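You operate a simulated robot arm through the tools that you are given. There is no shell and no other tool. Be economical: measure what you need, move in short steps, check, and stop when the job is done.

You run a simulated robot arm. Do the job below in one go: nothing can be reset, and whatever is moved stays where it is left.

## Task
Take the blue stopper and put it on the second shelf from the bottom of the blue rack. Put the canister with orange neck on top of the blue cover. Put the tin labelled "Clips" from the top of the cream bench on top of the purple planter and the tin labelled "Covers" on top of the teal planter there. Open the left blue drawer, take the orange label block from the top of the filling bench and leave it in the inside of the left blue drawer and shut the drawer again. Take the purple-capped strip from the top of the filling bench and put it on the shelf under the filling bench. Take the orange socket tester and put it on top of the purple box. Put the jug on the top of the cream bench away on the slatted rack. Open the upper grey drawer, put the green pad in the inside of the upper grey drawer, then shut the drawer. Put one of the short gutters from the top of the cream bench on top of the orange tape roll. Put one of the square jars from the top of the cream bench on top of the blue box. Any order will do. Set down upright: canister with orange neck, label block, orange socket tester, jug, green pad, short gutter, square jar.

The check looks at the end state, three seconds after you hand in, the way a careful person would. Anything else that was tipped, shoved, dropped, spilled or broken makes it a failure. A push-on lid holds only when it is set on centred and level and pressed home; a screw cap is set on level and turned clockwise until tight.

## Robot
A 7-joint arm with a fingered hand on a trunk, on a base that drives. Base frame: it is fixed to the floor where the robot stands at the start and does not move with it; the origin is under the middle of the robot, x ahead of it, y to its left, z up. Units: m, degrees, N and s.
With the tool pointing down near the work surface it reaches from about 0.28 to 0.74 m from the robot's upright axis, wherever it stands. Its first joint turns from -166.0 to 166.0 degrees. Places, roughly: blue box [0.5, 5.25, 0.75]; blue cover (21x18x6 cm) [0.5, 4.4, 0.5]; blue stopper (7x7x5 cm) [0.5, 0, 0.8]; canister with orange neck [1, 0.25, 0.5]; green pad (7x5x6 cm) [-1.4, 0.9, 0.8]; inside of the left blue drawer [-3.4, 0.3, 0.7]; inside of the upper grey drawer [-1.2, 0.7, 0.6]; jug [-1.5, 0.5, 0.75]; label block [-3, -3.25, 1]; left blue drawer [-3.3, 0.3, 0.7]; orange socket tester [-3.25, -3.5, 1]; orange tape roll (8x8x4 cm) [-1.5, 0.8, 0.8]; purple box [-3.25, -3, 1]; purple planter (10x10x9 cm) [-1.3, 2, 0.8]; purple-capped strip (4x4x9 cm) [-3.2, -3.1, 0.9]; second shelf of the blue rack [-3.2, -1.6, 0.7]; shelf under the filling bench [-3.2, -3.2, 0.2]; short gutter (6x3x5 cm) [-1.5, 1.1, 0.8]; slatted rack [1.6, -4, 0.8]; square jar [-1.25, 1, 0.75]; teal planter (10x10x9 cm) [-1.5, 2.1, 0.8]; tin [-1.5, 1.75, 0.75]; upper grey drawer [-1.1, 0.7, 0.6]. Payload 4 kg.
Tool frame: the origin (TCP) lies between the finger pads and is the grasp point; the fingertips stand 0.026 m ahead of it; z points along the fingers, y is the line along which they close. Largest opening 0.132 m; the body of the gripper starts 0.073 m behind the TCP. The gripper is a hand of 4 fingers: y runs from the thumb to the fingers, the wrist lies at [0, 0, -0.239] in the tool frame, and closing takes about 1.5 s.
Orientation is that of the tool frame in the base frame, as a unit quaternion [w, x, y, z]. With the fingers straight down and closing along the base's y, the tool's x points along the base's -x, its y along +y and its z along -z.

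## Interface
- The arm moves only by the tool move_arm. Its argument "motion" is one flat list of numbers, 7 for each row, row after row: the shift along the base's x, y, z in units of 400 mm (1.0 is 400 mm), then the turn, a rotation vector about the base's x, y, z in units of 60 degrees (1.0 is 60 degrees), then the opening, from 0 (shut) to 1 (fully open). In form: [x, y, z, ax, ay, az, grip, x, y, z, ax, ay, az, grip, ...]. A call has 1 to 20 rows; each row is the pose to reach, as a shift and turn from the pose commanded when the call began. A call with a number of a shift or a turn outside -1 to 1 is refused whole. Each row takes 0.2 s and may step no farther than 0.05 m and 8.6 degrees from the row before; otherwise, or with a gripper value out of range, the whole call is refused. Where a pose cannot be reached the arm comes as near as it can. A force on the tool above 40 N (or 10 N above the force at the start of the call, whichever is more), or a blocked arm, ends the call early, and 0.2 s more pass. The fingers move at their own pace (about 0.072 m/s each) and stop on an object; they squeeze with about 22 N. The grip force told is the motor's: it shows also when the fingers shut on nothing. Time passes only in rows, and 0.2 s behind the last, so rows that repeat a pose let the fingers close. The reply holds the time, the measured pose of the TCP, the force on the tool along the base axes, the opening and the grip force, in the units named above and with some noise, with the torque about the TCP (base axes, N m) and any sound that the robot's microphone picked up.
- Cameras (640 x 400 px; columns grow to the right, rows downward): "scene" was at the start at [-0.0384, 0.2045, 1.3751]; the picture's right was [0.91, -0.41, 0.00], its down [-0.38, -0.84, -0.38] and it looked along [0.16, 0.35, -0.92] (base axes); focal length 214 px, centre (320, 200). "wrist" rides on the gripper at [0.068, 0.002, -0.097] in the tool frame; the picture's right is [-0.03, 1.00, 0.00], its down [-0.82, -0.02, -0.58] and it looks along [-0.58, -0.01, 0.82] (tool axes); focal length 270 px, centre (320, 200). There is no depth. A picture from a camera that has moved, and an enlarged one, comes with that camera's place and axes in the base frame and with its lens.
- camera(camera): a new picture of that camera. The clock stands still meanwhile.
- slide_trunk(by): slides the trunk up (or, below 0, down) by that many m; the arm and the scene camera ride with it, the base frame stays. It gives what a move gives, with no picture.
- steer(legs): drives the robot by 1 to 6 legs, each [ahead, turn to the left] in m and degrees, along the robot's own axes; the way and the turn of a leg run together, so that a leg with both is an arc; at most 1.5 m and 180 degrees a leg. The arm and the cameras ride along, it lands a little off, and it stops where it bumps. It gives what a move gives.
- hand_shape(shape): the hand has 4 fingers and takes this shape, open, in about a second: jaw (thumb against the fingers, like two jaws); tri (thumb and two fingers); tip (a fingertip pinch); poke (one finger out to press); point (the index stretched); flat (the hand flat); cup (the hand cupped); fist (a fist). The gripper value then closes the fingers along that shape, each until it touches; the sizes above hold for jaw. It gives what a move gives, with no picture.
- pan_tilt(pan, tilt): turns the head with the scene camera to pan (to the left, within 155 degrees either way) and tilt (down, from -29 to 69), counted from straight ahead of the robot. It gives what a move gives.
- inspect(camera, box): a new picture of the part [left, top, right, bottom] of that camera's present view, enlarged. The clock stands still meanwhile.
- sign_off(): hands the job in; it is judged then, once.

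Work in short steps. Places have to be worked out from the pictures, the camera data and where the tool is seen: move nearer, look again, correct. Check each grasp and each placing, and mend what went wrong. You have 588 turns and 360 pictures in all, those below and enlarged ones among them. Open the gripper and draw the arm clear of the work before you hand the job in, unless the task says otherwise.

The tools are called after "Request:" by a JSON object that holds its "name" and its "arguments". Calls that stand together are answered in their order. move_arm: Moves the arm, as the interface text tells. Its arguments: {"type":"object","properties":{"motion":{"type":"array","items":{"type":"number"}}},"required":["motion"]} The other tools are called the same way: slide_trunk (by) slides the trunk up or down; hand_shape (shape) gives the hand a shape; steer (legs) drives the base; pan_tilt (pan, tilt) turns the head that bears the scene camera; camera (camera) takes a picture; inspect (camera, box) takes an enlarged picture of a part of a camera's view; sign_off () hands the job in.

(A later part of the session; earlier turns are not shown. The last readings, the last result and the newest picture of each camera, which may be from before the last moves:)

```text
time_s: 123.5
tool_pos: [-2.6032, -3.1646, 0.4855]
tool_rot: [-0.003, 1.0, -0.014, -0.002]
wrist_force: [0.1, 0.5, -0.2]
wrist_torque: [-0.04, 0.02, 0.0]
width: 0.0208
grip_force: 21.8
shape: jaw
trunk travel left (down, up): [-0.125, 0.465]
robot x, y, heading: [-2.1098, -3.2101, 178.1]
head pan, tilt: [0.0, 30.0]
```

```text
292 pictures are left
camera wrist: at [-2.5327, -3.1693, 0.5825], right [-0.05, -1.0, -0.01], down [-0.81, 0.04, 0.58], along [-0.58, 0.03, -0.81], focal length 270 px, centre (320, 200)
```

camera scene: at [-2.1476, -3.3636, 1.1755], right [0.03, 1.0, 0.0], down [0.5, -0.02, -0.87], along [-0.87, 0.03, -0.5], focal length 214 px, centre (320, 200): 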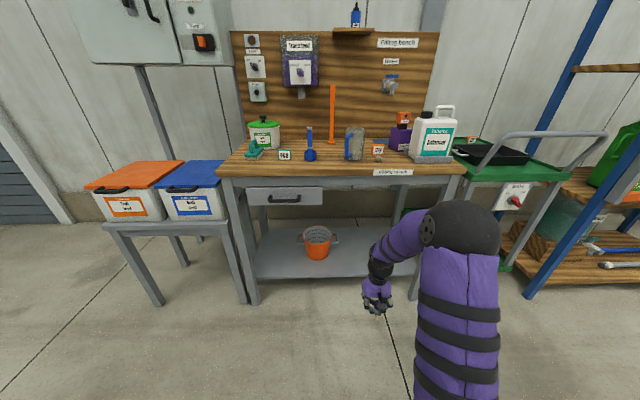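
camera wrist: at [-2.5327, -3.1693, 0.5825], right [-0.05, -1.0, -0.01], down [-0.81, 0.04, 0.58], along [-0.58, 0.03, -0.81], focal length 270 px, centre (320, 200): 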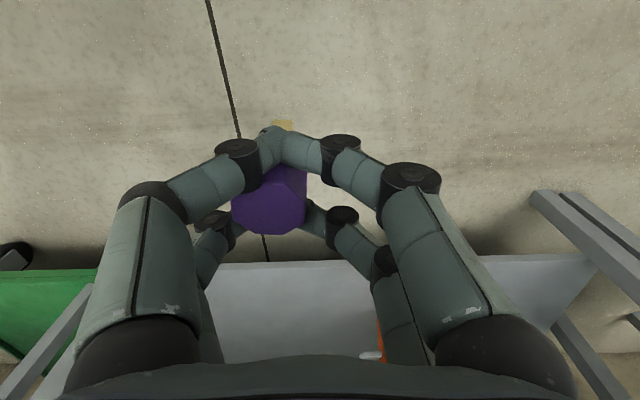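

Shelf surface z≈0.22, edge x≈−2.946. I lower the tool to 0.37, shift to y −3.10, and drive forward under the bench edge.

Request:
{"name": "move_arm", "arguments": {"motion": [0, 0.05, -0.08, 0, 0, 0, 0, 0, 0.1, -0.16, 0, 0, 0, 0, 0, 0.15, -0.24, 0, 0, 0, 0, 0, 0.15, -0.29, 0, 0, 0, 0]}}

Request:
{"name": "steer", "arguments": {"legs": [[0.35, 0]]}}

Request:
{"name": "camera", "arguments": {"camera": "scene"}}

Request:
{"name": "camera", "arguments": {"camera": "wrist"}}

```text
time_s: 124.5
tool_pos: [-2.6027, -3.1034, 0.3684]
tool_rot: [-0.002, 1.0, -0.011, -0.003]
wrist_force: [-1.1, -0.6, -0.2]
wrist_torque: [0.04, -0.01, 0.02]
width: 0.0205
grip_force: 22.5
shape: jaw
trunk travel left (down, up): [-0.125, 0.465]
robot x, y, heading: [-2.1084, -3.2084, 178.3]
head pan, tilt: [0.0, 30.0]
```

```text
time_s: 126.8
tool_pos: [-2.9533, -3.0918, 0.3675]
tool_rot: [-0.003, 1.0, -0.014, -0.003]
wrist_force: [-0.3, 0.4, 1.0]
wrist_torque: [0.01, -0.02, 0.0]
width: 0.0204
grip_force: 22.0
shape: jaw
trunk travel left (down, up): [-0.125, 0.465]
robot x, y, heading: [-2.4592, -3.203, 177.9]
head pan, tilt: [0.0, 30.0]
```

```text
291 pictures are left
camera scene: at [-2.4995, -3.3517, 1.1754], right [0.03, 1.0, 0.0], down [0.5, -0.02, -0.87], along [-0.87, 0.03, -0.5], focal length 214 px, centre (320, 200)
```

scene: 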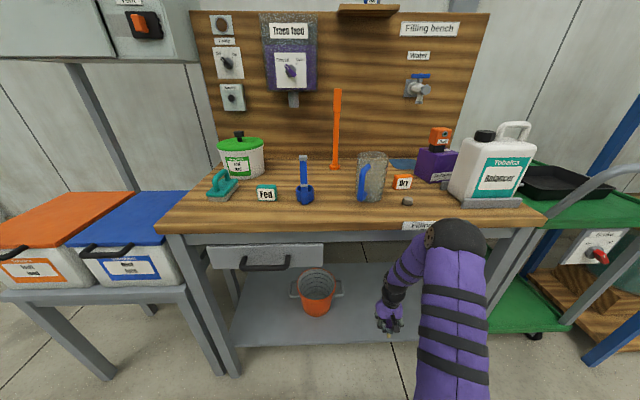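

```text
290 pictures are left
camera wrist: at [-2.8847, -3.0958, 0.4633], right [-0.05, -1.0, -0.01], down [-0.81, 0.04, 0.58], along [-0.58, 0.04, -0.81], focal length 270 px, centre (320, 200)
```

wrist: 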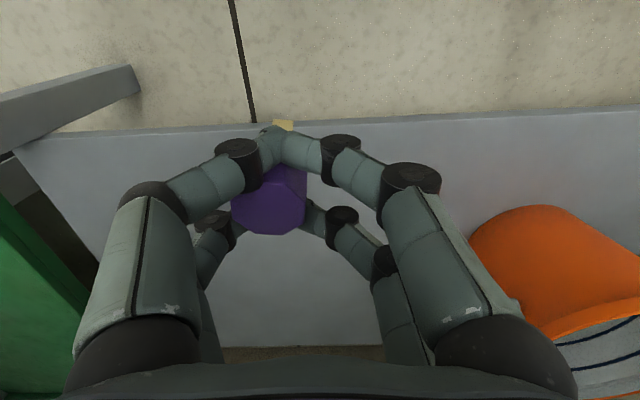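

The forearm would come close to the bench apron. I back off slightly, then lower the trunk further while keeping tool height so the elbow is lower, and tilt the hand 15° inward.

Request:
{"name": "steer", "arguments": {"legs": [[-0.15, 0]]}}

Request:
{"name": "move_arm", "arguments": {"motion": [0, 0, 0.1, 0, 0.05, 0, 0, 0, 0, 0.2, 0, 0.1, 0, 0, 0, 0, 0.3, 0, 0.15, 0, 0, 0, 0, 0.3, 0, 0.2, 0, 0, 0, 0, 0.3, 0, 0.25, 0, 0]}}

Request:
{"name": "slide_trunk", "arguments": {"by": -0.12}}

Request:
{"name": "steer", "arguments": {"legs": [[0.17, 0]]}}

Request:
{"name": "camera", "arguments": {"camera": "scene"}}

```text
time_s: 128.2
tool_pos: [-2.807, -3.0975, 0.3682]
tool_rot: [-0.003, 1.0, -0.012, -0.002]
wrist_force: [-0.2, 1.0, 0.0]
wrist_torque: [0.02, 0.0, 0.0]
width: 0.0205
grip_force: 22.1
shape: jaw
trunk travel left (down, up): [-0.125, 0.465]
robot x, y, heading: [-2.31, -3.2059, 178.1]
head pan, tilt: [0.0, 30.0]
```

```text
time_s: 129.3
tool_pos: [-2.8067, -3.0977, 0.4885]
tool_rot: [0.0, 0.991, -0.012, -0.133]
wrist_force: [-0.2, 1.0, 0.2]
wrist_torque: [-0.02, -0.03, -0.04]
width: 0.0202
grip_force: 21.7
shape: jaw
trunk travel left (down, up): [-0.125, 0.465]
robot x, y, heading: [-2.3101, -3.2016, 178.3]
head pan, tilt: [0.0, 30.0]
```

```text
time_s: 130.8
tool_pos: [-2.8066, -3.0987, 0.3683]
tool_rot: [0.0, 0.991, -0.012, -0.133]
wrist_force: [-0.1, 0.1, -0.3]
wrist_torque: [0.02, -0.02, -0.03]
width: 0.0205
grip_force: 21.7
shape: jaw
trunk travel left (down, up): [-0.005, 0.585]
robot x, y, heading: [-2.3151, -3.2075, 178.5]
head pan, tilt: [0.0, 30.0]
```

```text
time_s: 132.3
tool_pos: [-2.9754, -3.0918, 0.3672]
tool_rot: [-0.001, 0.991, -0.013, -0.133]
wrist_force: [-0.2, -0.1, 0.1]
wrist_torque: [-0.02, -0.02, 0.0]
width: 0.0204
grip_force: 22.5
shape: jaw
trunk travel left (down, up): [-0.005, 0.585]
robot x, y, heading: [-2.4814, -3.1965, 178.1]
head pan, tilt: [0.0, 30.0]
```

```text
289 pictures are left
camera scene: at [-2.521, -3.3512, 1.0554], right [0.03, 1.0, 0.0], down [0.5, -0.02, -0.87], along [-0.87, 0.03, -0.5], focal length 214 px, centre (320, 200)
```

scene: 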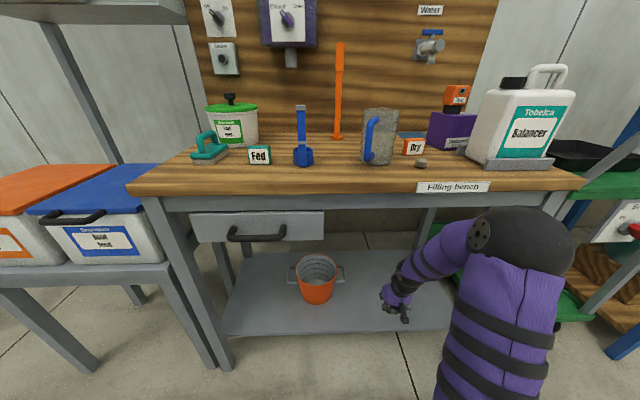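

The elbow is now lower than the bench edge. I extend 8 cm inwards and lower toward the shelf.

Request:
{"name": "move_arm", "arguments": {"motion": [-0.1, 0, -0.03, 0, 0, 0, 0, -0.2, 0, -0.06, 0, 0, 0, 0, -0.21, 0, -0.12, 0, 0, 0, 0, -0.21, 0, -0.15, 0, 0, 0, 0]}}

Request:
{"name": "camera", "arguments": {"camera": "scene"}}

Request:
{"name": "camera", "arguments": {"camera": "wrist"}}

```text
time_s: 133.3
tool_pos: [-3.0616, -3.0945, 0.3071]
tool_rot: [-0.001, 0.991, -0.013, -0.134]
wrist_force: [0.3, 0.5, 0.3]
wrist_torque: [-0.03, 0.01, 0.03]
width: 0.0203
grip_force: 22.4
shape: jaw
trunk travel left (down, up): [-0.005, 0.585]
robot x, y, heading: [-2.4818, -3.1982, 178.1]
head pan, tilt: [0.0, 30.0]
```

```text
288 pictures are left
camera scene: at [-2.521, -3.3512, 1.0554], right [0.03, 1.0, 0.0], down [0.5, -0.02, -0.87], along [-0.87, 0.03, -0.5], focal length 214 px, centre (320, 200)
```

scene: 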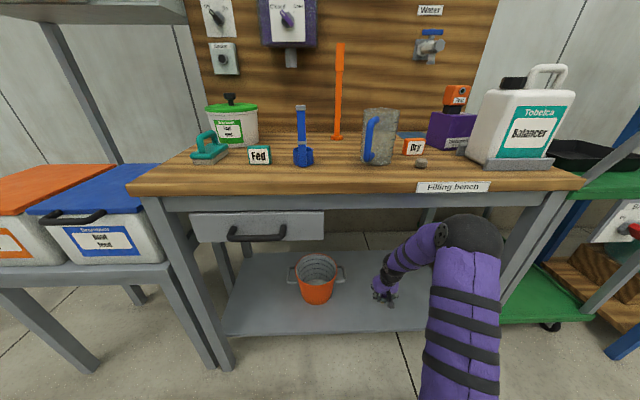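

```text
287 pictures are left
camera wrist: at [-2.9692, -3.0988, 0.3819], right [-0.05, -1.0, 0.01], down [-0.63, 0.04, 0.77], along [-0.77, 0.03, -0.64], focal length 270 px, centre (320, 200)
```

wrist: 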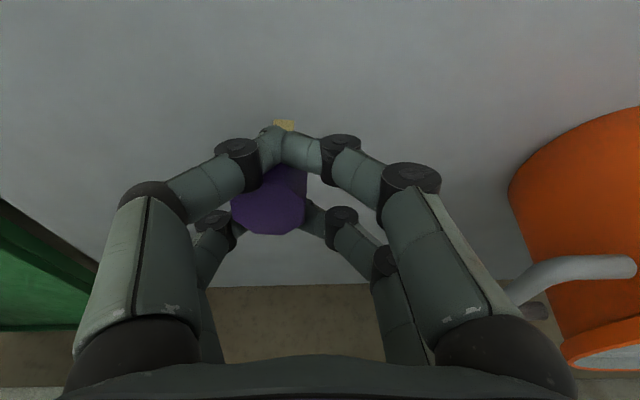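

The bucket's handle is close on the right; I shift 2 cm away and creep down to contact.

Request:
{"name": "move_arm", "arguments": {"motion": [0, 0.05, -0.01, 0, 0, 0, 0, 0, 0.05, -0.025, 0, 0, 0, 0, 0, 0.05, -0.04, 0, 0, 0, 0, 0, 0.05, -0.05, 0, 0, 0, 0, 0, 0.05, -0.06, 0, 0, 0, 0]}}

```text
time_s: 134.5
tool_pos: [-3.0604, -3.0726, 0.2851]
tool_rot: [-0.001, 0.991, -0.012, -0.134]
wrist_force: [0.7, 0.0, 0.1]
wrist_torque: [-0.02, 0.01, -0.01]
width: 0.0203
grip_force: 22.1
shape: jaw
trunk travel left (down, up): [-0.005, 0.585]
robot x, y, heading: [-2.4824, -3.1969, 178.4]
head pan, tilt: [0.0, 30.0]
```

Request:
{"name": "move_arm", "arguments": {"motion": [0, 0, -0.01, 0, 0, 0, 0, 0, 0, -0.02, 0, 0, 0, 0, 0, 0, -0.03, 0, 0, 0, 0, 0, 0, -0.04, 0, 0, 0, 0, 0, 0, -0.05, 0, 0, 0, 0]}}

Request:
{"name": "inspect", "arguments": {"camera": "scene", "box": [330, 220, 450, 320]}}

```text
time_s: 135.7
tool_pos: [-3.0625, -3.0729, 0.271]
tool_rot: [-0.002, 0.99, -0.011, -0.14]
wrist_force: [1.7, -1.7, 23.9]
wrist_torque: [0.58, 0.02, -0.08]
width: 0.021
grip_force: 22.6
shape: jaw
trunk travel left (down, up): [-0.005, 0.585]
robot x, y, heading: [-2.4842, -3.1974, 178.6]
head pan, tilt: [0.0, 30.0]
stopped in row 5: the force on the tool passed its limit at 44 N (the readings are from after the stop); the commanded pose is now the measured one
```

```text
4.00 times, centred on (390, 270) of scene
camera zoom: at [-2.5197, -3.3516, 1.0552], right [0.03, 1.0, 0.0], down [0.5, -0.02, -0.87], along [-0.87, 0.03, -0.5], focal length 858 px, centre (40, -80)
```

zoom: 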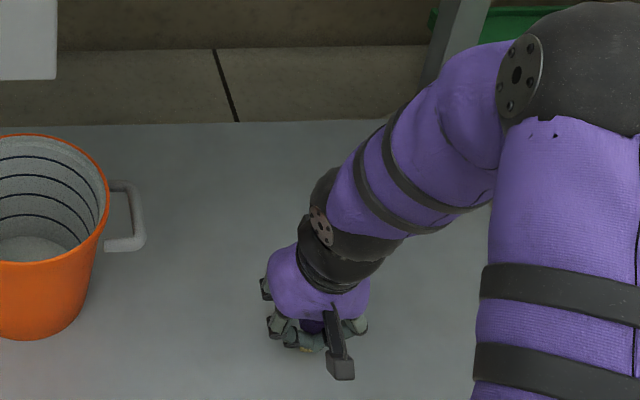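

Contact. I ease up slightly and open.

Request:
{"name": "move_arm", "arguments": {"motion": [0, 0, 0.008, 0, 0, 0, 0.1, 0, 0, 0.008, 0, 0, 0, 0.2, 0, 0, 0.008, 0, 0, 0, 0.3, 0, 0, 0.008, 0, 0, 0, 0.4, 0, 0, 0.008, 0, 0, 0, 0.5, 0, 0, 0.008, 0, 0, 0, 0.6]}}

Request:
{"name": "camera", "arguments": {"camera": "wrist"}}

```text
time_s: 137.1
tool_pos: [-3.0619, -3.0731, 0.271]
tool_rot: [-0.001, 0.991, -0.012, -0.136]
wrist_force: [0.4, -1.5, 1.8]
wrist_torque: [-0.03, -0.01, -0.02]
width: 0.0747
grip_force: 0.0
shape: jaw
trunk travel left (down, up): [-0.005, 0.585]
robot x, y, heading: [-2.4843, -3.1992, 178.1]
head pan, tilt: [0.0, 30.0]
```

```text
285 pictures are left
camera wrist: at [-2.969, -3.0776, 0.3448], right [-0.05, -1.0, 0.01], down [-0.63, 0.04, 0.78], along [-0.78, 0.03, -0.63], focal length 270 px, centre (320, 200)
```

wrist: 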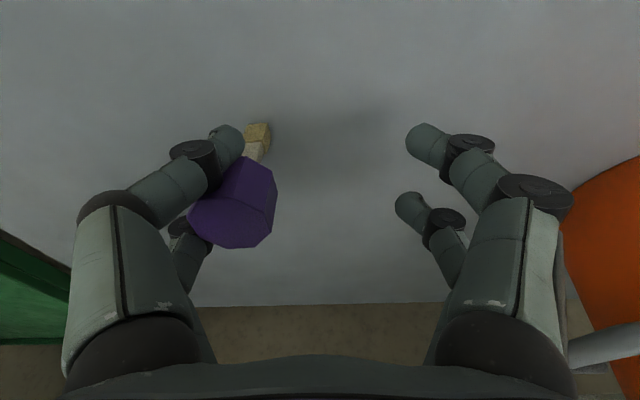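

The strip leans on the left fingers. I move the hand 3 cm to the right (−y) to free it.

Request:
{"name": "move_arm", "arguments": {"motion": [0, -0.03, 0.01, 0, 0, 0, 0.6, 0, -0.06, 0.015, 0, 0, 0, 0.6, 0, -0.08, 0.02, 0, 0, 0, 0.6, 0, -0.08, 0.02, 0, 0, 0, 0.6]}}

Request:
{"name": "camera", "arguments": {"camera": "wrist"}}

```text
time_s: 138.1
tool_pos: [-3.0613, -3.1045, 0.2792]
tool_rot: [-0.002, 0.991, -0.012, -0.136]
wrist_force: [0.1, 0.3, 0.1]
wrist_torque: [-0.03, -0.01, 0.0]
width: 0.0768
grip_force: 0.1
shape: jaw
trunk travel left (down, up): [-0.005, 0.585]
robot x, y, heading: [-2.4832, -3.1972, 178.0]
head pan, tilt: [0.0, 30.0]
```

```text
284 pictures are left
camera wrist: at [-2.9694, -3.1099, 0.3526], right [-0.05, -1.0, 0.01], down [-0.63, 0.04, 0.78], along [-0.78, 0.03, -0.63], focal length 270 px, centre (320, 200)
```

wrist: 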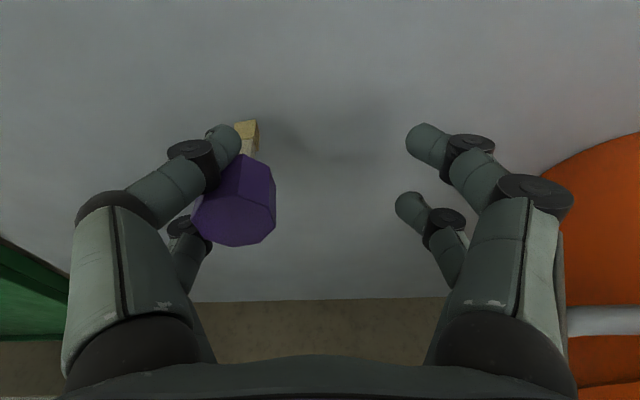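

I pushed it the wrong way: the object is on the inner side, so the hand has to move left (+y) away from it.

Request:
{"name": "move_arm", "arguments": {"motion": [0, 0.03, 0, 0, 0, 0, 0.6, 0, 0.06, 0, 0, 0, 0, 0.6, 0, 0.08, 0, 0, 0, 0, 0.6, 0, 0.08, 0, 0, 0, 0, 0.6]}}

Request:
{"name": "camera", "arguments": {"camera": "wrist"}}

```text
time_s: 139.1
tool_pos: [-3.0618, -3.0727, 0.279]
tool_rot: [-0.002, 0.99, -0.012, -0.137]
wrist_force: [0.2, 0.4, 0.1]
wrist_torque: [0.0, 0.02, -0.03]
width: 0.0766
grip_force: 0.1
shape: jaw
trunk travel left (down, up): [-0.005, 0.585]
robot x, y, heading: [-2.483, -3.2001, 178.1]
head pan, tilt: [0.0, 30.0]
```

```text
283 pictures are left
camera wrist: at [-2.9692, -3.0779, 0.3516], right [-0.05, -1.0, 0.01], down [-0.63, 0.04, 0.78], along [-0.78, 0.03, -0.63], focal length 270 px, centre (320, 200)
```

wrist: 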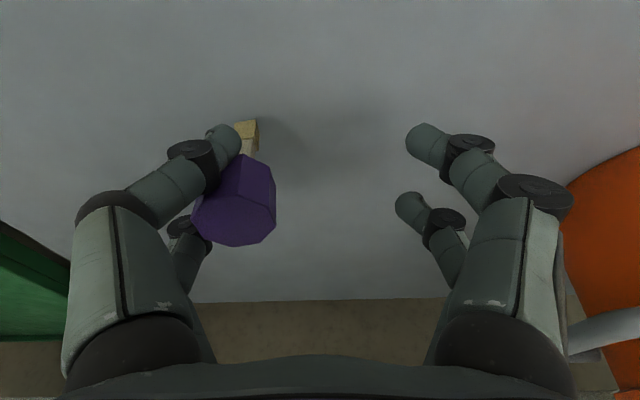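

The cap is hooked on the left fingers. I lower ~1.2 cm so the foot stands on the shelf, then withdraw left.

Request:
{"name": "move_arm", "arguments": {"motion": [0, 0, -0.015, 0, 0, 0, 0.6, 0, 0, -0.03, 0, 0, 0, 0.6, 0, 0, -0.035, 0, 0, 0, 0.65, 0, 0.03, -0.035, 0, 0, 0, 0.7, 0, 0.06, -0.035, 0, 0, 0, 0.75, 0, 0.1, -0.035, 0, 0, 0, 0.75, 0, 0.14, -0.035, 0, 0, 0, 0.75]}}

Request:
{"name": "camera", "arguments": {"camera": "wrist"}}

```text
time_s: 140.7
tool_pos: [-3.0605, -3.018, 0.2659]
tool_rot: [-0.002, 0.991, -0.012, -0.137]
wrist_force: [0.6, -0.1, -0.3]
wrist_torque: [0.01, 0.0, 0.04]
width: 0.0985
grip_force: 0.1
shape: jaw
trunk travel left (down, up): [-0.005, 0.585]
robot x, y, heading: [-2.4845, -3.199, 177.8]
head pan, tilt: [0.0, 30.0]
```

```text
282 pictures are left
camera wrist: at [-2.969, -3.0217, 0.3389], right [-0.05, -1.0, 0.01], down [-0.63, 0.04, 0.78], along [-0.78, 0.03, -0.63], focal length 270 px, centre (320, 200)
```

wrist: 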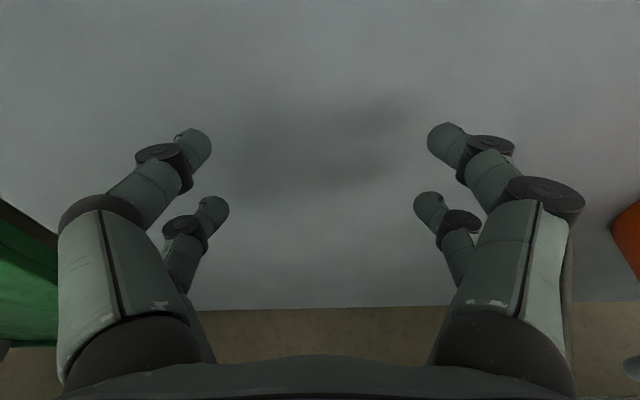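

The strip has left the hand; I check where it is with the scene camera.

Request:
{"name": "camera", "arguments": {"camera": "scene"}}

Request:
{"name": "inspect", "arguments": {"camera": "scene", "box": [330, 230, 470, 340]}}

```text
281 pictures are left
camera scene: at [-2.5211, -3.3512, 1.0554], right [0.03, 1.0, 0.0], down [0.5, -0.02, -0.87], along [-0.87, 0.03, -0.5], focal length 214 px, centre (320, 200)
```

scene: 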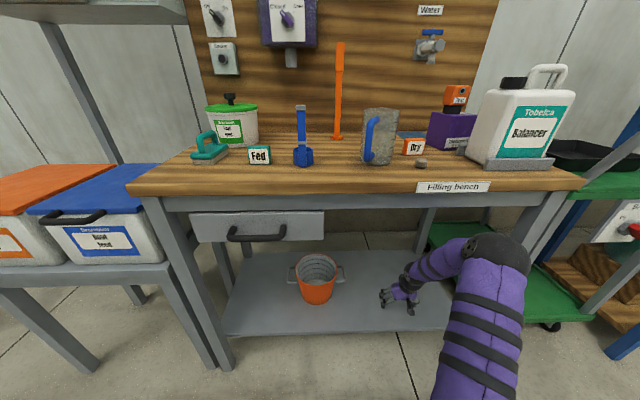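

```text
3.64 times, centred on (400, 285) of scene
camera zoom: at [-2.5211, -3.3512, 1.0554], right [0.03, 1.0, 0.0], down [0.5, -0.02, -0.87], along [-0.87, 0.03, -0.5], focal length 780 px, centre (29, -109)
```

zoom: 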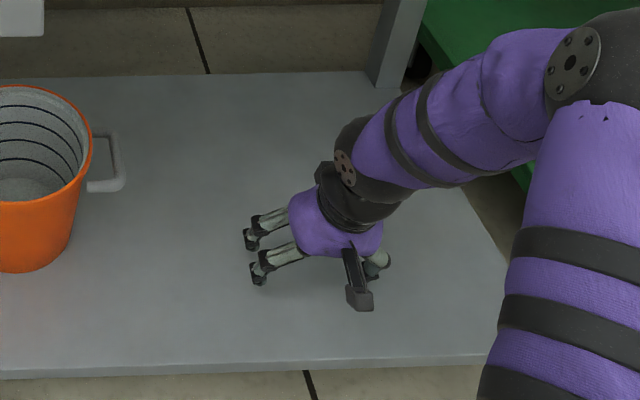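

Not visible—probably behind the fingers. I raise the hand a little and look again.

Request:
{"name": "move_arm", "arguments": {"motion": [0.02, 0, 0.06, 0, 0, 0, 0.8, 0.05, 0, 0.12, 0, 0, 0, 0.8, 0.1, 0, 0.16, 0, 0, 0, 0.8, 0.15, 0, 0.18, 0, 0, 0, 0.8]}}

Request:
{"name": "camera", "arguments": {"camera": "wrist"}}

Request:
{"name": "inspect", "arguments": {"camera": "scene", "box": [330, 230, 470, 340]}}

```text
time_s: 141.7
tool_pos: [-3.0015, -3.0159, 0.3373]
tool_rot: [-0.002, 0.991, -0.012, -0.136]
wrist_force: [-0.3, -0.5, -0.5]
wrist_torque: [0.02, -0.02, 0.0]
width: 0.1054
grip_force: 0.1
shape: jaw
trunk travel left (down, up): [-0.005, 0.585]
robot x, y, heading: [-2.4836, -3.1948, 177.9]
head pan, tilt: [0.0, 30.0]
```

```text
279 pictures are left
camera wrist: at [-2.9096, -3.0199, 0.4114], right [-0.05, -1.0, 0.01], down [-0.63, 0.04, 0.78], along [-0.78, 0.03, -0.63], focal length 270 px, centre (320, 200)
```

wrist: 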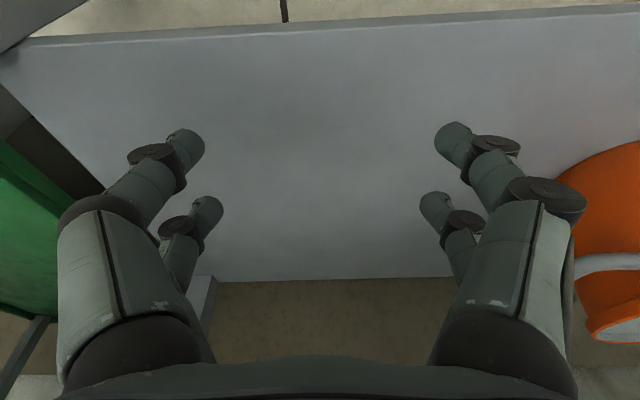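

```text
3.64 times, centred on (400, 285) of scene
camera zoom: at [-2.5212, -3.3512, 1.0554], right [0.03, 1.0, 0.0], down [0.5, -0.02, -0.87], along [-0.87, 0.03, -0.5], focal length 780 px, centre (29, -109)
```

zoom: 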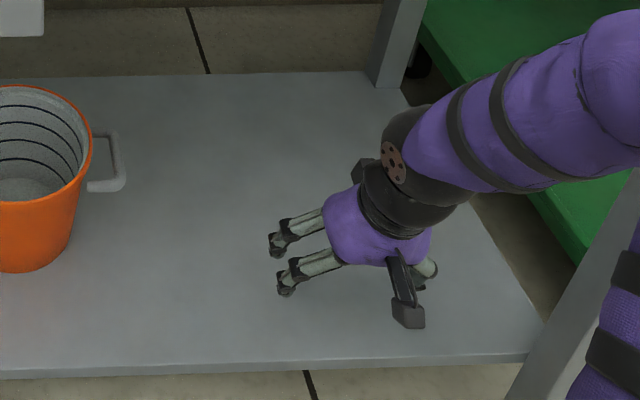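

I retract the hand out of the way to see the whole shelf.

Request:
{"name": "move_arm", "arguments": {"motion": [0.1, 0, 0.02, 0, 0, 0, 0.8, 0.2, 0, 0.04, 0, 0, 0, 0.8, 0.3, 0, 0.06, 0, 0, 0, 0.8, 0.4, 0, 0.06, 0, 0, 0, 0.8]}}

Request:
{"name": "camera", "arguments": {"camera": "wrist"}}

Request:
{"name": "camera", "arguments": {"camera": "scene"}}

```text
time_s: 142.7
tool_pos: [-2.8433, -3.0173, 0.3595]
tool_rot: [-0.001, 0.991, -0.012, -0.136]
wrist_force: [0.5, -0.4, 0.4]
wrist_torque: [-0.04, 0.0, 0.0]
width: 0.1053
grip_force: 0.0
shape: jaw
trunk travel left (down, up): [-0.005, 0.585]
robot x, y, heading: [-2.4847, -3.1981, 178.4]
head pan, tilt: [0.0, 30.0]
```

```text
277 pictures are left
camera wrist: at [-2.75, -3.0222, 0.4342], right [-0.05, -1.0, 0.01], down [-0.63, 0.04, 0.78], along [-0.78, 0.03, -0.63], focal length 270 px, centre (320, 200)
```

wrist: 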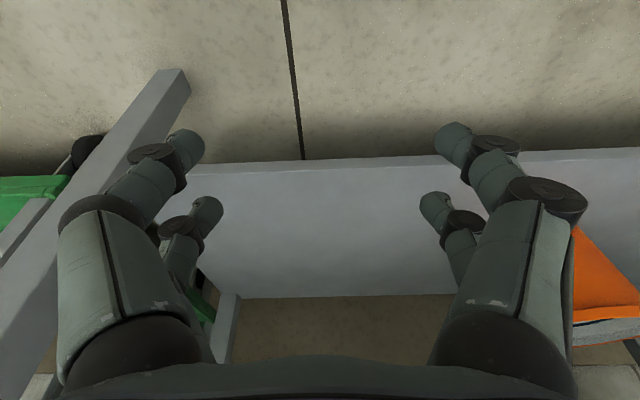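

```text
276 pictures are left
camera scene: at [-2.5212, -3.3512, 1.0554], right [0.03, 1.0, 0.0], down [0.5, -0.02, -0.87], along [-0.87, 0.03, -0.5], focal length 214 px, centre (320, 200)
```

scene: 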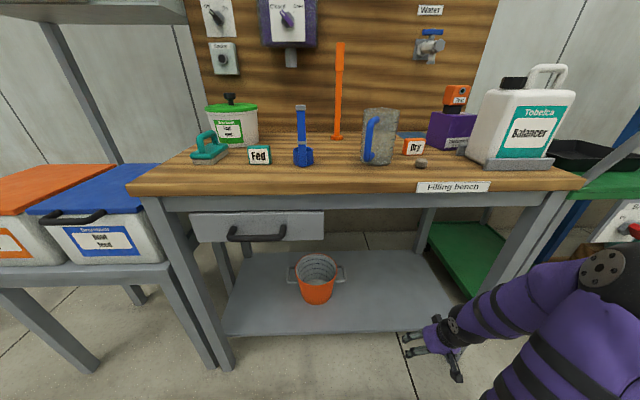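

The shelf looks empty; I check whether the strip is hooked on the hand or on the floor.

Request:
{"name": "inspect", "arguments": {"camera": "scene", "box": [380, 290, 500, 400]}}

Request:
{"name": "inspect", "arguments": {"camera": "scene", "box": [330, 200, 560, 360]}}

```text
3.64 times, centred on (440, 345) of scene
camera zoom: at [-2.5212, -3.3512, 1.0554], right [0.03, 1.0, 0.0], down [0.5, -0.02, -0.87], along [-0.87, 0.03, -0.5], focal length 780 px, centre (-116, -327)
```

zoom: 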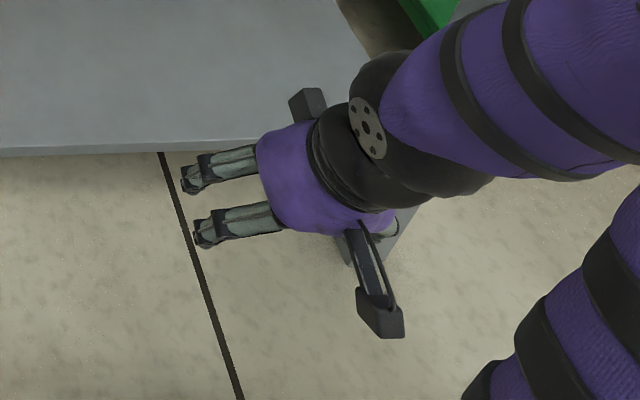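

```text
2.50 times, centred on (445, 280) of scene
camera zoom: at [-2.5212, -3.3512, 1.0554], right [0.03, 1.0, 0.0], down [0.5, -0.02, -0.87], along [-0.87, 0.03, -0.5], focal length 536 px, centre (8, 0)
```

zoom: 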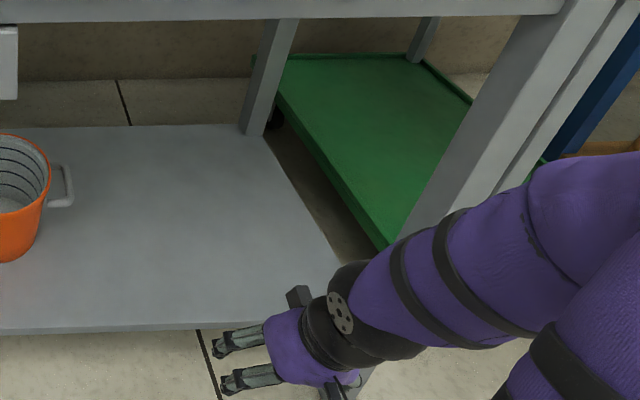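

I back off 0.4 m and raise the hand to view both the hand and the floor.

Request:
{"name": "steer", "arguments": {"legs": [[-0.5, 0]]}}

Request:
{"name": "camera", "arguments": {"camera": "scene"}}

Request:
{"name": "camera", "arguments": {"camera": "wrist"}}

```text
time_s: 145.7
tool_pos: [-2.337, -3.0344, 0.3603]
tool_rot: [-0.002, 0.991, -0.011, -0.136]
wrist_force: [-0.5, 0.3, 0.7]
wrist_torque: [0.0, -0.03, 0.02]
width: 0.1056
grip_force: 0.0
shape: jaw
trunk travel left (down, up): [-0.005, 0.585]
robot x, y, heading: [-1.9775, -3.2132, 178.1]
head pan, tilt: [0.0, 30.0]
```

```text
273 pictures are left
camera scene: at [-2.0152, -3.3673, 1.0554], right [0.03, 1.0, 0.0], down [0.5, -0.02, -0.87], along [-0.87, 0.03, -0.5], focal length 214 px, centre (320, 200)
```

scene: 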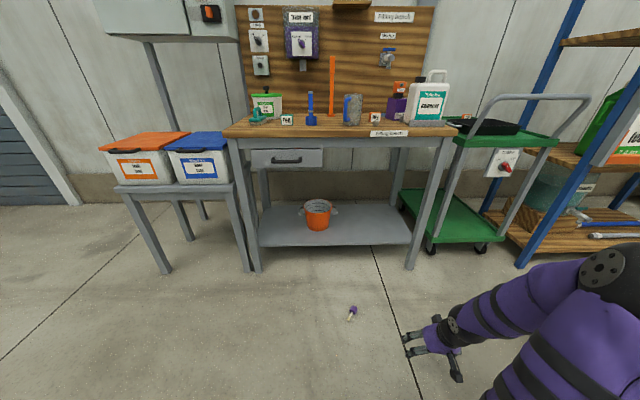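

```text
272 pictures are left
camera wrist: at [-2.2453, -3.0386, 0.4343], right [-0.05, -1.0, 0.01], down [-0.63, 0.04, 0.78], along [-0.78, 0.03, -0.63], focal length 270 px, centre (320, 200)
```

wrist: 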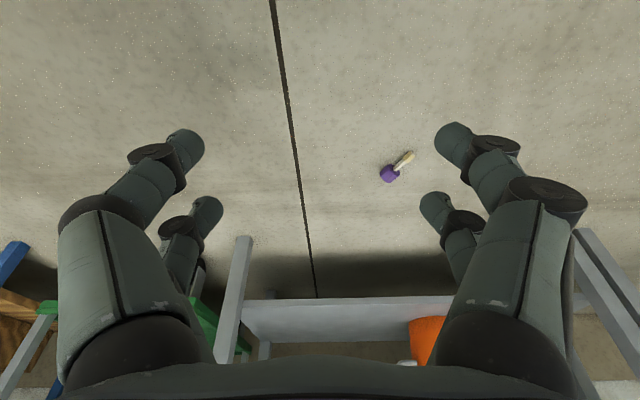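

The strip toppled off and lies on the floor at about (−2.67, −3.18). I'll pick it up lying flat: drive ahead 0.12 m, bring the vertical tool above it turned −35° to close across its axis.

Request:
{"name": "steer", "arguments": {"legs": [[0.12, 0]]}}

Request:
{"name": "move_arm", "arguments": {"motion": [-0.08, -0.06, 0, 0, -0.07, -0.1, 0.8, -0.16, -0.12, 0, 0, -0.13, -0.2, 0.8, -0.24, -0.18, 0, 0, -0.19, -0.3, 0.8, -0.32, -0.24, -0.05, 0, -0.25, -0.4, 0.8, -0.4, -0.3, -0.1, 0, -0.26, -0.5, 0.8, -0.47, -0.36, -0.15, 0, -0.26, -0.58, 0.8, -0.5, -0.38, -0.25, 0, -0.26, -0.58, 0.8, -0.51, -0.39, -0.35, 0, -0.26, -0.58, 0.8]}}

Request:
{"name": "camera", "arguments": {"camera": "wrist"}}

```text
time_s: 146.9
tool_pos: [-2.4551, -3.0313, 0.36]
tool_rot: [-0.001, 0.991, -0.011, -0.137]
wrist_force: [0.1, -0.2, -0.3]
wrist_torque: [0.02, -0.01, 0.02]
width: 0.1053
grip_force: 0.1
shape: jaw
trunk travel left (down, up): [-0.005, 0.585]
robot x, y, heading: [-2.0969, -3.2085, 178.6]
head pan, tilt: [0.0, 30.0]
```

```text
time_s: 148.7
tool_pos: [-2.6579, -3.1886, 0.2191]
tool_rot: [-0.043, 0.951, -0.305, 0.004]
wrist_force: [-0.6, 0.7, 0.4]
wrist_torque: [0.0, 0.0, -0.03]
width: 0.1056
grip_force: 0.1
shape: jaw
trunk travel left (down, up): [-0.005, 0.585]
robot x, y, heading: [-2.099, -3.2126, 178.2]
head pan, tilt: [0.0, 30.0]
```

```text
271 pictures are left
camera wrist: at [-2.6067, -3.2384, 0.3125], right [-0.6, -0.79, -0.09], down [-0.67, 0.45, 0.59], along [-0.43, 0.41, -0.8], focal length 270 px, centre (320, 200)
```

wrist: 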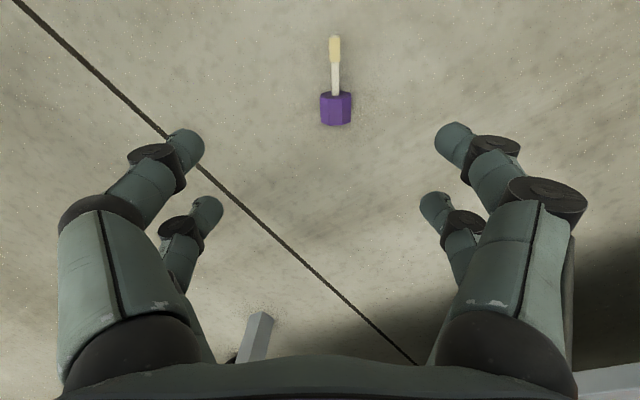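

Well aligned. I correct a small roll and descend to TCP 0.045, then close.

Request:
{"name": "move_arm", "arguments": {"motion": [0, 0, -0.1, -0.033, 0.025, 0, 0.7, 0, 0, -0.2, -0.067, 0.05, 0, 0.6, 0, 0, -0.3, -0.067, 0.05, 0, 0.55, 0, 0, -0.38, -0.067, 0.05, 0, 0.5, 0, 0, -0.43, -0.067, 0.05, 0, 0.5, 0, 0, -0.435, -0.067, 0.05, 0, 0.3, 0, 0, -0.435, -0.067, 0.05, 0, 0.1, 0, 0, -0.435, -0.067, 0.05, 0, 0, 0, 0, -0.435, -0.067, 0.05, 0, 0, 0, 0, -0.435, -0.067, 0.05, 0, 0]}}

Request:
{"name": "camera", "arguments": {"camera": "wrist"}}

```text
time_s: 150.9
tool_pos: [-2.6594, -3.1873, 0.0454]
tool_rot: [-0.002, 0.952, -0.306, -0.01]
wrist_force: [-1.6, -0.6, 8.7]
wrist_torque: [0.05, 0.0, 0.02]
width: 0.0061
grip_force: 21.7
shape: jaw
trunk travel left (down, up): [-0.005, 0.585]
robot x, y, heading: [-2.0952, -3.2095, 178.3]
head pan, tilt: [0.0, 30.0]
```

```text
270 pictures are left
camera wrist: at [-2.6024, -3.229, 0.141], right [-0.6, -0.8, 0.0], down [-0.64, 0.49, 0.59], along [-0.48, 0.36, -0.8], focal length 270 px, centre (320, 200)
```

wrist: 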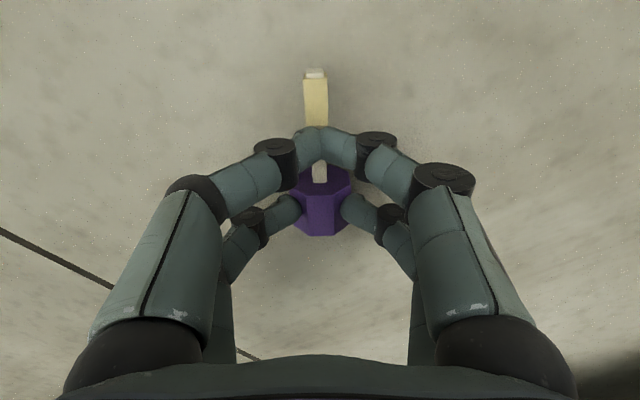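

Far pair grips the cap, near pair over the stem. I lift and check.

Request:
{"name": "move_arm", "arguments": {"motion": [0, 0, 0.05, 0, 0, 0, 0, 0, 0, 0.15, 0, 0, 0, 0, 0, 0, 0.27, 0, 0, 0, 0, 0, 0, 0.39, 0, 0, 0, 0, 0, 0, 0.51, 0, 0, 0, 0, 0, 0, 0.63, 0, 0, 0, 0, 0, 0, 0.75, 0, 0, 0, 0]}}

Request:
{"name": "camera", "arguments": {"camera": "wrist"}}

```text
time_s: 152.5
tool_pos: [-2.6582, -3.1866, 0.3467]
tool_rot: [-0.002, 0.952, -0.307, -0.01]
wrist_force: [0.0, 0.0, -0.3]
wrist_torque: [0.03, 0.01, 0.0]
width: 0.0054
grip_force: 21.8
shape: jaw
trunk travel left (down, up): [-0.005, 0.585]
robot x, y, heading: [-2.0972, -3.2129, 178.4]
head pan, tilt: [0.0, 30.0]
```

```text
269 pictures are left
camera wrist: at [-2.6019, -3.2303, 0.4414], right [-0.6, -0.8, 0.0], down [-0.64, 0.49, 0.59], along [-0.47, 0.36, -0.8], focal length 270 px, centre (320, 200)
```

wrist: 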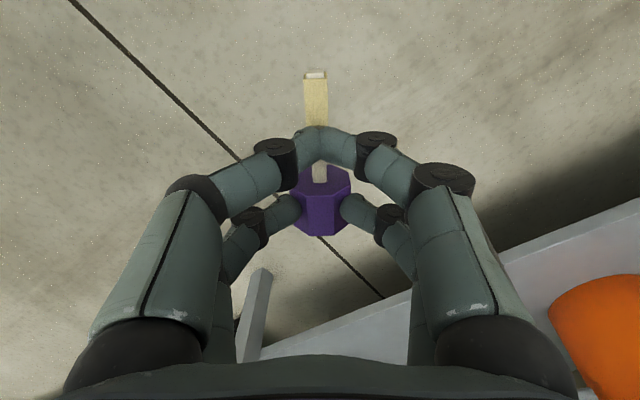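

Held firmly. I shift to y≈−3.04, then drive 0.37 m toward the shelf.

Request:
{"name": "move_arm", "arguments": {"motion": [0, 0.1, 0, 0, 0, 0, 0, 0, 0.2, 0, 0, 0, 0, 0, 0, 0.3, 0, 0, 0, 0, 0, 0, 0.36, 0, 0, 0, 0, 0]}}

Request:
{"name": "steer", "arguments": {"legs": [[0.37, 0]]}}

Request:
{"name": "camera", "arguments": {"camera": "scene"}}

Request:
{"name": "camera", "arguments": {"camera": "wrist"}}

```text
time_s: 153.5
tool_pos: [-2.6603, -3.042, 0.3462]
tool_rot: [-0.002, 0.952, -0.307, -0.01]
wrist_force: [0.2, 0.4, -0.3]
wrist_torque: [0.02, 0.04, 0.0]
width: 0.0054
grip_force: 22.0
shape: jaw
trunk travel left (down, up): [-0.005, 0.585]
robot x, y, heading: [-2.0917, -3.2118, 178.1]
head pan, tilt: [0.0, 30.0]
```

```text
time_s: 155.8
tool_pos: [-3.0237, -3.0318, 0.3456]
tool_rot: [-0.002, 0.952, -0.307, -0.01]
wrist_force: [0.1, 0.4, -0.7]
wrist_torque: [-0.02, 0.01, 0.02]
width: 0.0056
grip_force: 22.6
shape: jaw
trunk travel left (down, up): [-0.005, 0.585]
robot x, y, heading: [-2.4595, -3.1989, 178.1]
head pan, tilt: [0.0, 30.0]
```

```text
268 pictures are left
camera scene: at [-2.4976, -3.3528, 1.0554], right [0.03, 1.0, 0.0], down [0.5, -0.01, -0.87], along [-0.87, 0.03, -0.5], focal length 214 px, centre (320, 200)
```

scene: 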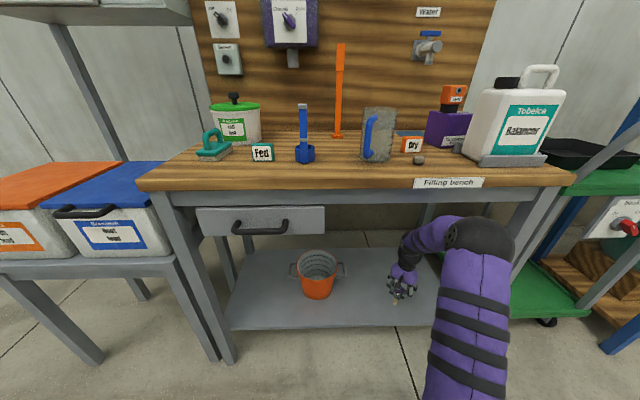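

```text
267 pictures are left
camera wrist: at [-2.9678, -3.075, 0.4402], right [-0.6, -0.8, 0.0], down [-0.64, 0.49, 0.59], along [-0.47, 0.36, -0.8], focal length 270 px, centre (320, 200)
```

wrist: 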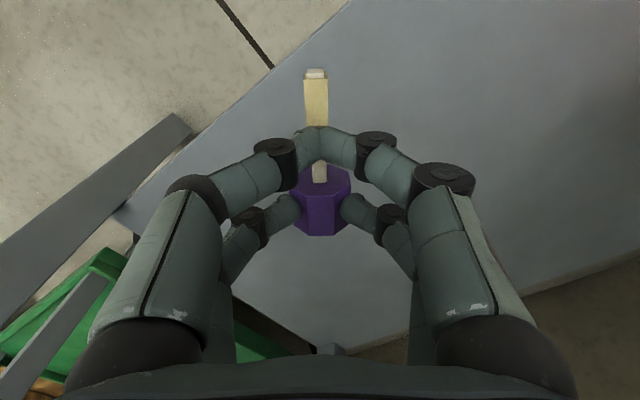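

Clear. I extend 6.5 cm further and lower to just above the shelf.

Request:
{"name": "move_arm", "arguments": {"motion": [-0.08, -0.03, -0.03, 0, 0, 0, 0, -0.16, -0.07, -0.06, 0, 0, 0, 0, -0.16, -0.075, -0.12, 0, 0, 0, 0, -0.16, -0.075, -0.165, 0, 0, 0, 0, -0.16, -0.075, -0.18, 0, 0, 0, 0, -0.16, -0.075, -0.19, 0, 0, 0, 0, -0.16, -0.075, -0.2, 0, 0, 0, 0]}}

Request:
{"name": "camera", "arguments": {"camera": "wrist"}}

```text
time_s: 157.4
tool_pos: [-3.0899, -3.0616, 0.2662]
tool_rot: [-0.003, 0.952, -0.306, -0.01]
wrist_force: [0.1, -0.5, 0.0]
wrist_torque: [-0.03, 0.02, -0.05]
width: 0.0054
grip_force: 21.9
shape: jaw
trunk travel left (down, up): [-0.005, 0.585]
robot x, y, heading: [-2.4619, -3.2003, 178.3]
head pan, tilt: [0.0, 30.0]
```

```text
266 pictures are left
camera wrist: at [-3.0322, -3.1052, 0.3603], right [-0.6, -0.8, 0.0], down [-0.64, 0.49, 0.59], along [-0.48, 0.36, -0.8], focal length 270 px, centre (320, 200)
```

wrist: 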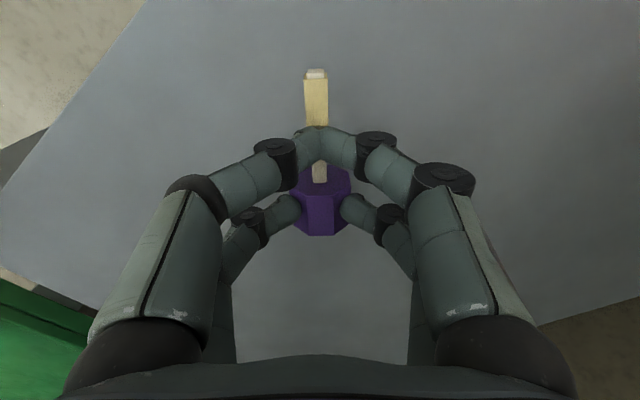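

Still no contact; I creep down further.

Request:
{"name": "move_arm", "arguments": {"motion": [0, 0, -0.008, 0, 0, 0, 0, 0, 0, -0.016, 0, 0, 0, 0, 0, 0, -0.024, 0, 0, 0, 0, 0, 0, -0.032, 0, 0, 0, 0, 0, 0, -0.04, 0, 0, 0, 0]}}

```text
time_s: 158.6
tool_pos: [-3.0877, -3.0611, 0.2489]
tool_rot: [-0.002, 0.952, -0.306, -0.01]
wrist_force: [-0.2, 0.2, 0.3]
wrist_torque: [0.03, 0.0, 0.0]
width: 0.0056
grip_force: 21.7
shape: jaw
trunk travel left (down, up): [-0.005, 0.585]
robot x, y, heading: [-2.4595, -3.2006, 178.5]
head pan, tilt: [0.0, 30.0]
```

Request:
{"name": "move_arm", "arguments": {"motion": [0, 0, -0.008, 0, 0, 0, 0, 0, 0, -0.016, 0, 0, 0, 0, 0, 0, -0.024, 0, 0, 0, 0, 0, 0, -0.032, 0, 0, 0, 0, 0, 0, -0.04, 0, 0, 0, 0]}}

```text
time_s: 159.5
tool_pos: [-3.0899, -3.061, 0.2462]
tool_rot: [-0.002, 0.952, -0.306, -0.013]
wrist_force: [11.2, -1.3, 24.2]
wrist_torque: [0.04, -0.35, -0.05]
width: 0.0062
grip_force: 21.8
shape: jaw
trunk travel left (down, up): [-0.005, 0.585]
robot x, y, heading: [-2.4569, -3.199, 178.6]
head pan, tilt: [0.0, 30.0]
stopped in row 4: the force on the tool passed its limit at 46 N (the readings are from after the stop); the commanded pose is now the measured one
```

Contact (shelf ≈0.20). I ease up, open wide and lift away vertically.

Request:
{"name": "move_arm", "arguments": {"motion": [0, 0, 0.008, 0, 0, 0, 0.1, 0, 0, 0.008, 0, 0, 0, 0.25, 0, 0, 0.008, 0, 0, 0, 0.4, 0, 0, 0.008, 0, 0, 0, 0.5, 0, 0, 0.008, 0, 0, 0, 0.6, 0, 0, 0.008, 0, 0, 0, 0.6, 0, 0, 0.06, 0, 0, 0, 0.6, 0, 0, 0.16, 0, 0, 0, 0.6]}}

Request:
{"name": "camera", "arguments": {"camera": "wrist"}}

```text
time_s: 161.3
tool_pos: [-3.0913, -3.0615, 0.3065]
tool_rot: [-0.003, 0.951, -0.308, -0.01]
wrist_force: [-0.4, 0.0, -0.1]
wrist_torque: [0.02, -0.02, -0.02]
width: 0.0787
grip_force: 0.0
shape: jaw
trunk travel left (down, up): [-0.005, 0.585]
robot x, y, heading: [-2.4599, -3.2053, 178.3]
head pan, tilt: [0.0, 30.0]
```

```text
265 pictures are left
camera wrist: at [-3.034, -3.1037, 0.4002], right [-0.6, -0.8, 0.0], down [-0.64, 0.49, 0.6], along [-0.48, 0.36, -0.8], focal length 270 px, centre (320, 200)
```

wrist: 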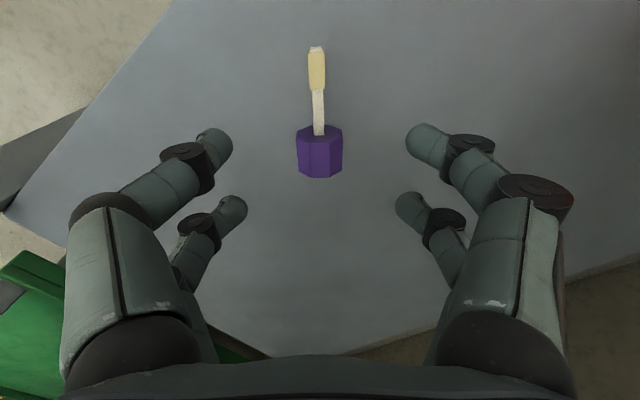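

The strip lies safely on the lower shelf. I retract the hand and back off.

Request:
{"name": "move_arm", "arguments": {"motion": [0.04, 0, 0.08, 0, 0, 0.1, 0.6, 0.12, 0, 0.12, 0, 0, 0.2, 0.6, 0.22, 0, 0.12, 0, 0, 0.3, 0.6, 0.32, 0, 0.12, 0, 0, 0.4, 0.6, 0.42, 0, 0.12, 0, 0, 0.5, 0.6]}}

```text
time_s: 162.5
tool_pos: [-2.9204, -3.059, 0.355]
tool_rot: [0.001, 0.999, -0.049, -0.012]
wrist_force: [0.1, -0.1, -0.1]
wrist_torque: [0.01, -0.01, 0.02]
width: 0.0787
grip_force: 0.0
shape: jaw
trunk travel left (down, up): [-0.005, 0.585]
robot x, y, heading: [-2.4589, -3.1983, 178.5]
head pan, tilt: [0.0, 30.0]
```

Request:
{"name": "steer", "arguments": {"legs": [[-0.4, 0]]}}

Request:
{"name": "slide_trunk", "arguments": {"by": 0.4}}

Request:
{"name": "move_arm", "arguments": {"motion": [0, 0, 0.12, 0, 0, 0, 0.7, 0, 0, 0.24, 0, 0, 0, 0.7, 0, 0, 0.36, 0, 0, 0, 0.7, 0, 0, 0.48, 0, 0, 0, 0.7, 0, 0, 0.6, 0, 0, 0, 0.7, 0, 0, 0.72, 0, 0, 0, 0.7, 0, 0, 0.84, 0, 0, 0, 0.7]}}

Request:
{"name": "slide_trunk", "arguments": {"by": 0.1}}

Request:
{"name": "steer", "arguments": {"legs": [[0.42, 0]]}}

Request:
{"name": "camera", "arguments": {"camera": "wrist"}}

```text
time_s: 165.0
tool_pos: [-2.5272, -3.071, 0.3546]
tool_rot: [0.001, 0.999, -0.046, -0.013]
wrist_force: [0.1, 0.2, -0.1]
wrist_torque: [0.03, -0.01, -0.02]
width: 0.0788
grip_force: 0.1
shape: jaw
trunk travel left (down, up): [-0.005, 0.585]
robot x, y, heading: [-2.0662, -3.2113, 178.5]
head pan, tilt: [0.0, 30.0]
```

```text
time_s: 168.8
tool_pos: [-2.5285, -3.0722, 0.7547]
tool_rot: [0.001, 0.999, -0.047, -0.012]
wrist_force: [0.4, -0.3, 0.0]
wrist_torque: [-0.01, 0.0, -0.02]
width: 0.0786
grip_force: 0.0
shape: jaw
trunk travel left (down, up): [-0.405, 0.185]
robot x, y, heading: [-2.0641, -3.2112, 178.4]
head pan, tilt: [0.0, 30.0]
```

```text
time_s: 170.4
tool_pos: [-2.5251, -3.0728, 1.0906]
tool_rot: [0.002, 0.999, -0.047, -0.011]
wrist_force: [-0.8, -0.4, 0.9]
wrist_torque: [0.01, 0.03, 0.01]
width: 0.0919
grip_force: 0.0
shape: jaw
trunk travel left (down, up): [-0.405, 0.185]
robot x, y, heading: [-2.0651, -3.2133, 178.6]
head pan, tilt: [0.0, 30.0]
```

```text
time_s: 171.8
tool_pos: [-2.5263, -3.0727, 1.191]
tool_rot: [0.002, 0.999, -0.048, -0.012]
wrist_force: [-0.6, 0.0, -0.7]
wrist_torque: [-0.02, 0.01, 0.04]
width: 0.092
grip_force: 0.1
shape: jaw
trunk travel left (down, up): [-0.505, 0.085]
robot x, y, heading: [-2.0628, -3.2129, 178.5]
head pan, tilt: [0.0, 30.0]
```

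```text
time_s: 174.3
tool_pos: [-2.9428, -3.0637, 1.1902]
tool_rot: [0.002, 0.999, -0.047, -0.013]
wrist_force: [0.3, -0.4, -0.2]
wrist_torque: [0.0, 0.02, -0.03]
width: 0.0922
grip_force: 0.0
shape: jaw
trunk travel left (down, up): [-0.505, 0.085]
robot x, y, heading: [-2.4832, -3.2029, 178.7]
head pan, tilt: [0.0, 30.0]
```

```text
264 pictures are left
camera wrist: at [-2.8728, -3.0716, 1.2844], right [-0.12, -0.99, 0.0], down [-0.8, 0.1, 0.6], along [-0.59, 0.07, -0.8], focal length 270 px, centre (320, 200)
```

wrist: 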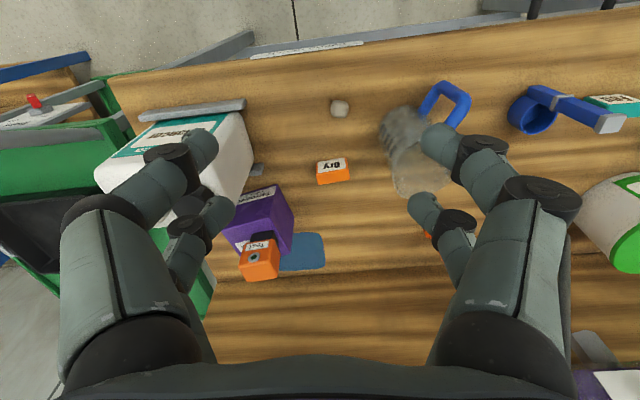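

The Dry block is at (−3.105, −3.066), ~5.7 cm wide along y and thin along x. I turn the tool about −83° so the fingers close along x, moving above it.

Request:
{"name": "move_arm", "arguments": {"motion": [-0.07, 0, 0, 0, 0, -0.14, 0.7, -0.14, 0, 0, 0, 0, -0.28, 0.7, -0.21, 0, 0, 0, 0, -0.42, 0.7, -0.28, 0, 0, 0, 0, -0.56, 0.7, -0.35, 0, -0.05, 0, 0, -0.7, 0.7, -0.41, 0, -0.1, 0, 0, -0.84, 0.7]}}

Request:
{"name": "move_arm", "arguments": {"motion": [0, 0, -0.05, 0, 0, -0.14, 0.6, 0, 0, -0.1, 0, 0, -0.28, 0.6, 0, 0, -0.15, 0, 0, -0.42, 0.6, 0, 0, -0.2, 0, 0, -0.54, 0.6]}}

Request:
{"name": "camera", "arguments": {"camera": "wrist"}}

Request:
{"name": "camera", "arguments": {"camera": "scene"}}

```text
time_s: 175.7
tool_pos: [-3.1076, -3.0629, 1.1475]
tool_rot: [-0.004, 0.883, -0.469, -0.011]
wrist_force: [-0.4, 0.2, -0.6]
wrist_torque: [-0.02, 0.02, -0.02]
width: 0.0925
grip_force: 0.0
shape: jaw
trunk travel left (down, up): [-0.505, 0.085]
robot x, y, heading: [-2.4799, -3.2022, 178.7]
head pan, tilt: [0.0, 30.0]
```

```text
time_s: 176.7
tool_pos: [-3.1065, -3.0621, 1.0702]
tool_rot: [-0.007, 0.717, -0.697, -0.008]
wrist_force: [-0.2, -1.0, 0.1]
wrist_torque: [-0.02, -0.01, -0.01]
width: 0.0795
grip_force: 0.0
shape: jaw
trunk travel left (down, up): [-0.505, 0.085]
robot x, y, heading: [-2.4859, -3.2036, 178.5]
head pan, tilt: [0.0, 30.0]
```

```text
263 pictures are left
camera wrist: at [-3.1063, -3.1333, 1.1635], right [-1.0, 0.0, 0.0], down [0.0, 0.8, 0.6], along [0.0, 0.6, -0.8], focal length 270 px, centre (320, 200)
```

wrist: 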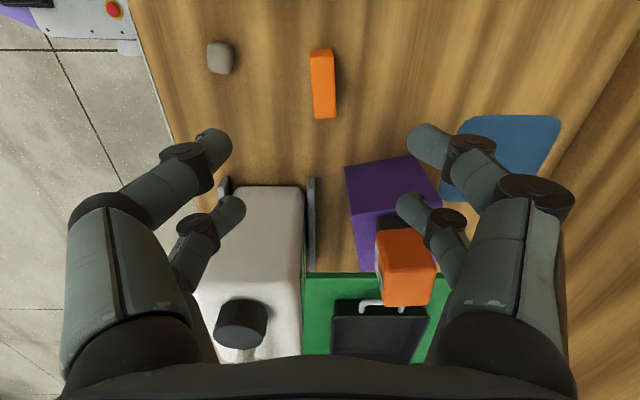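

```text
262 pictures are left
camera scene: at [-2.5201, -3.3534, 1.5554], right [0.02, 1.0, 0.0], down [0.5, -0.01, -0.87], along [-0.87, 0.02, -0.5], focal length 214 px, centre (320, 200)
```

scene: 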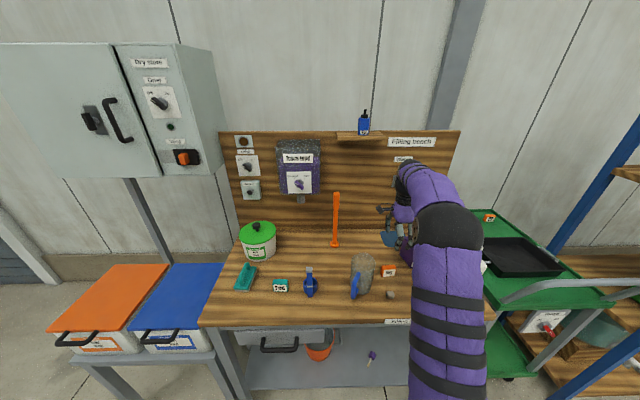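

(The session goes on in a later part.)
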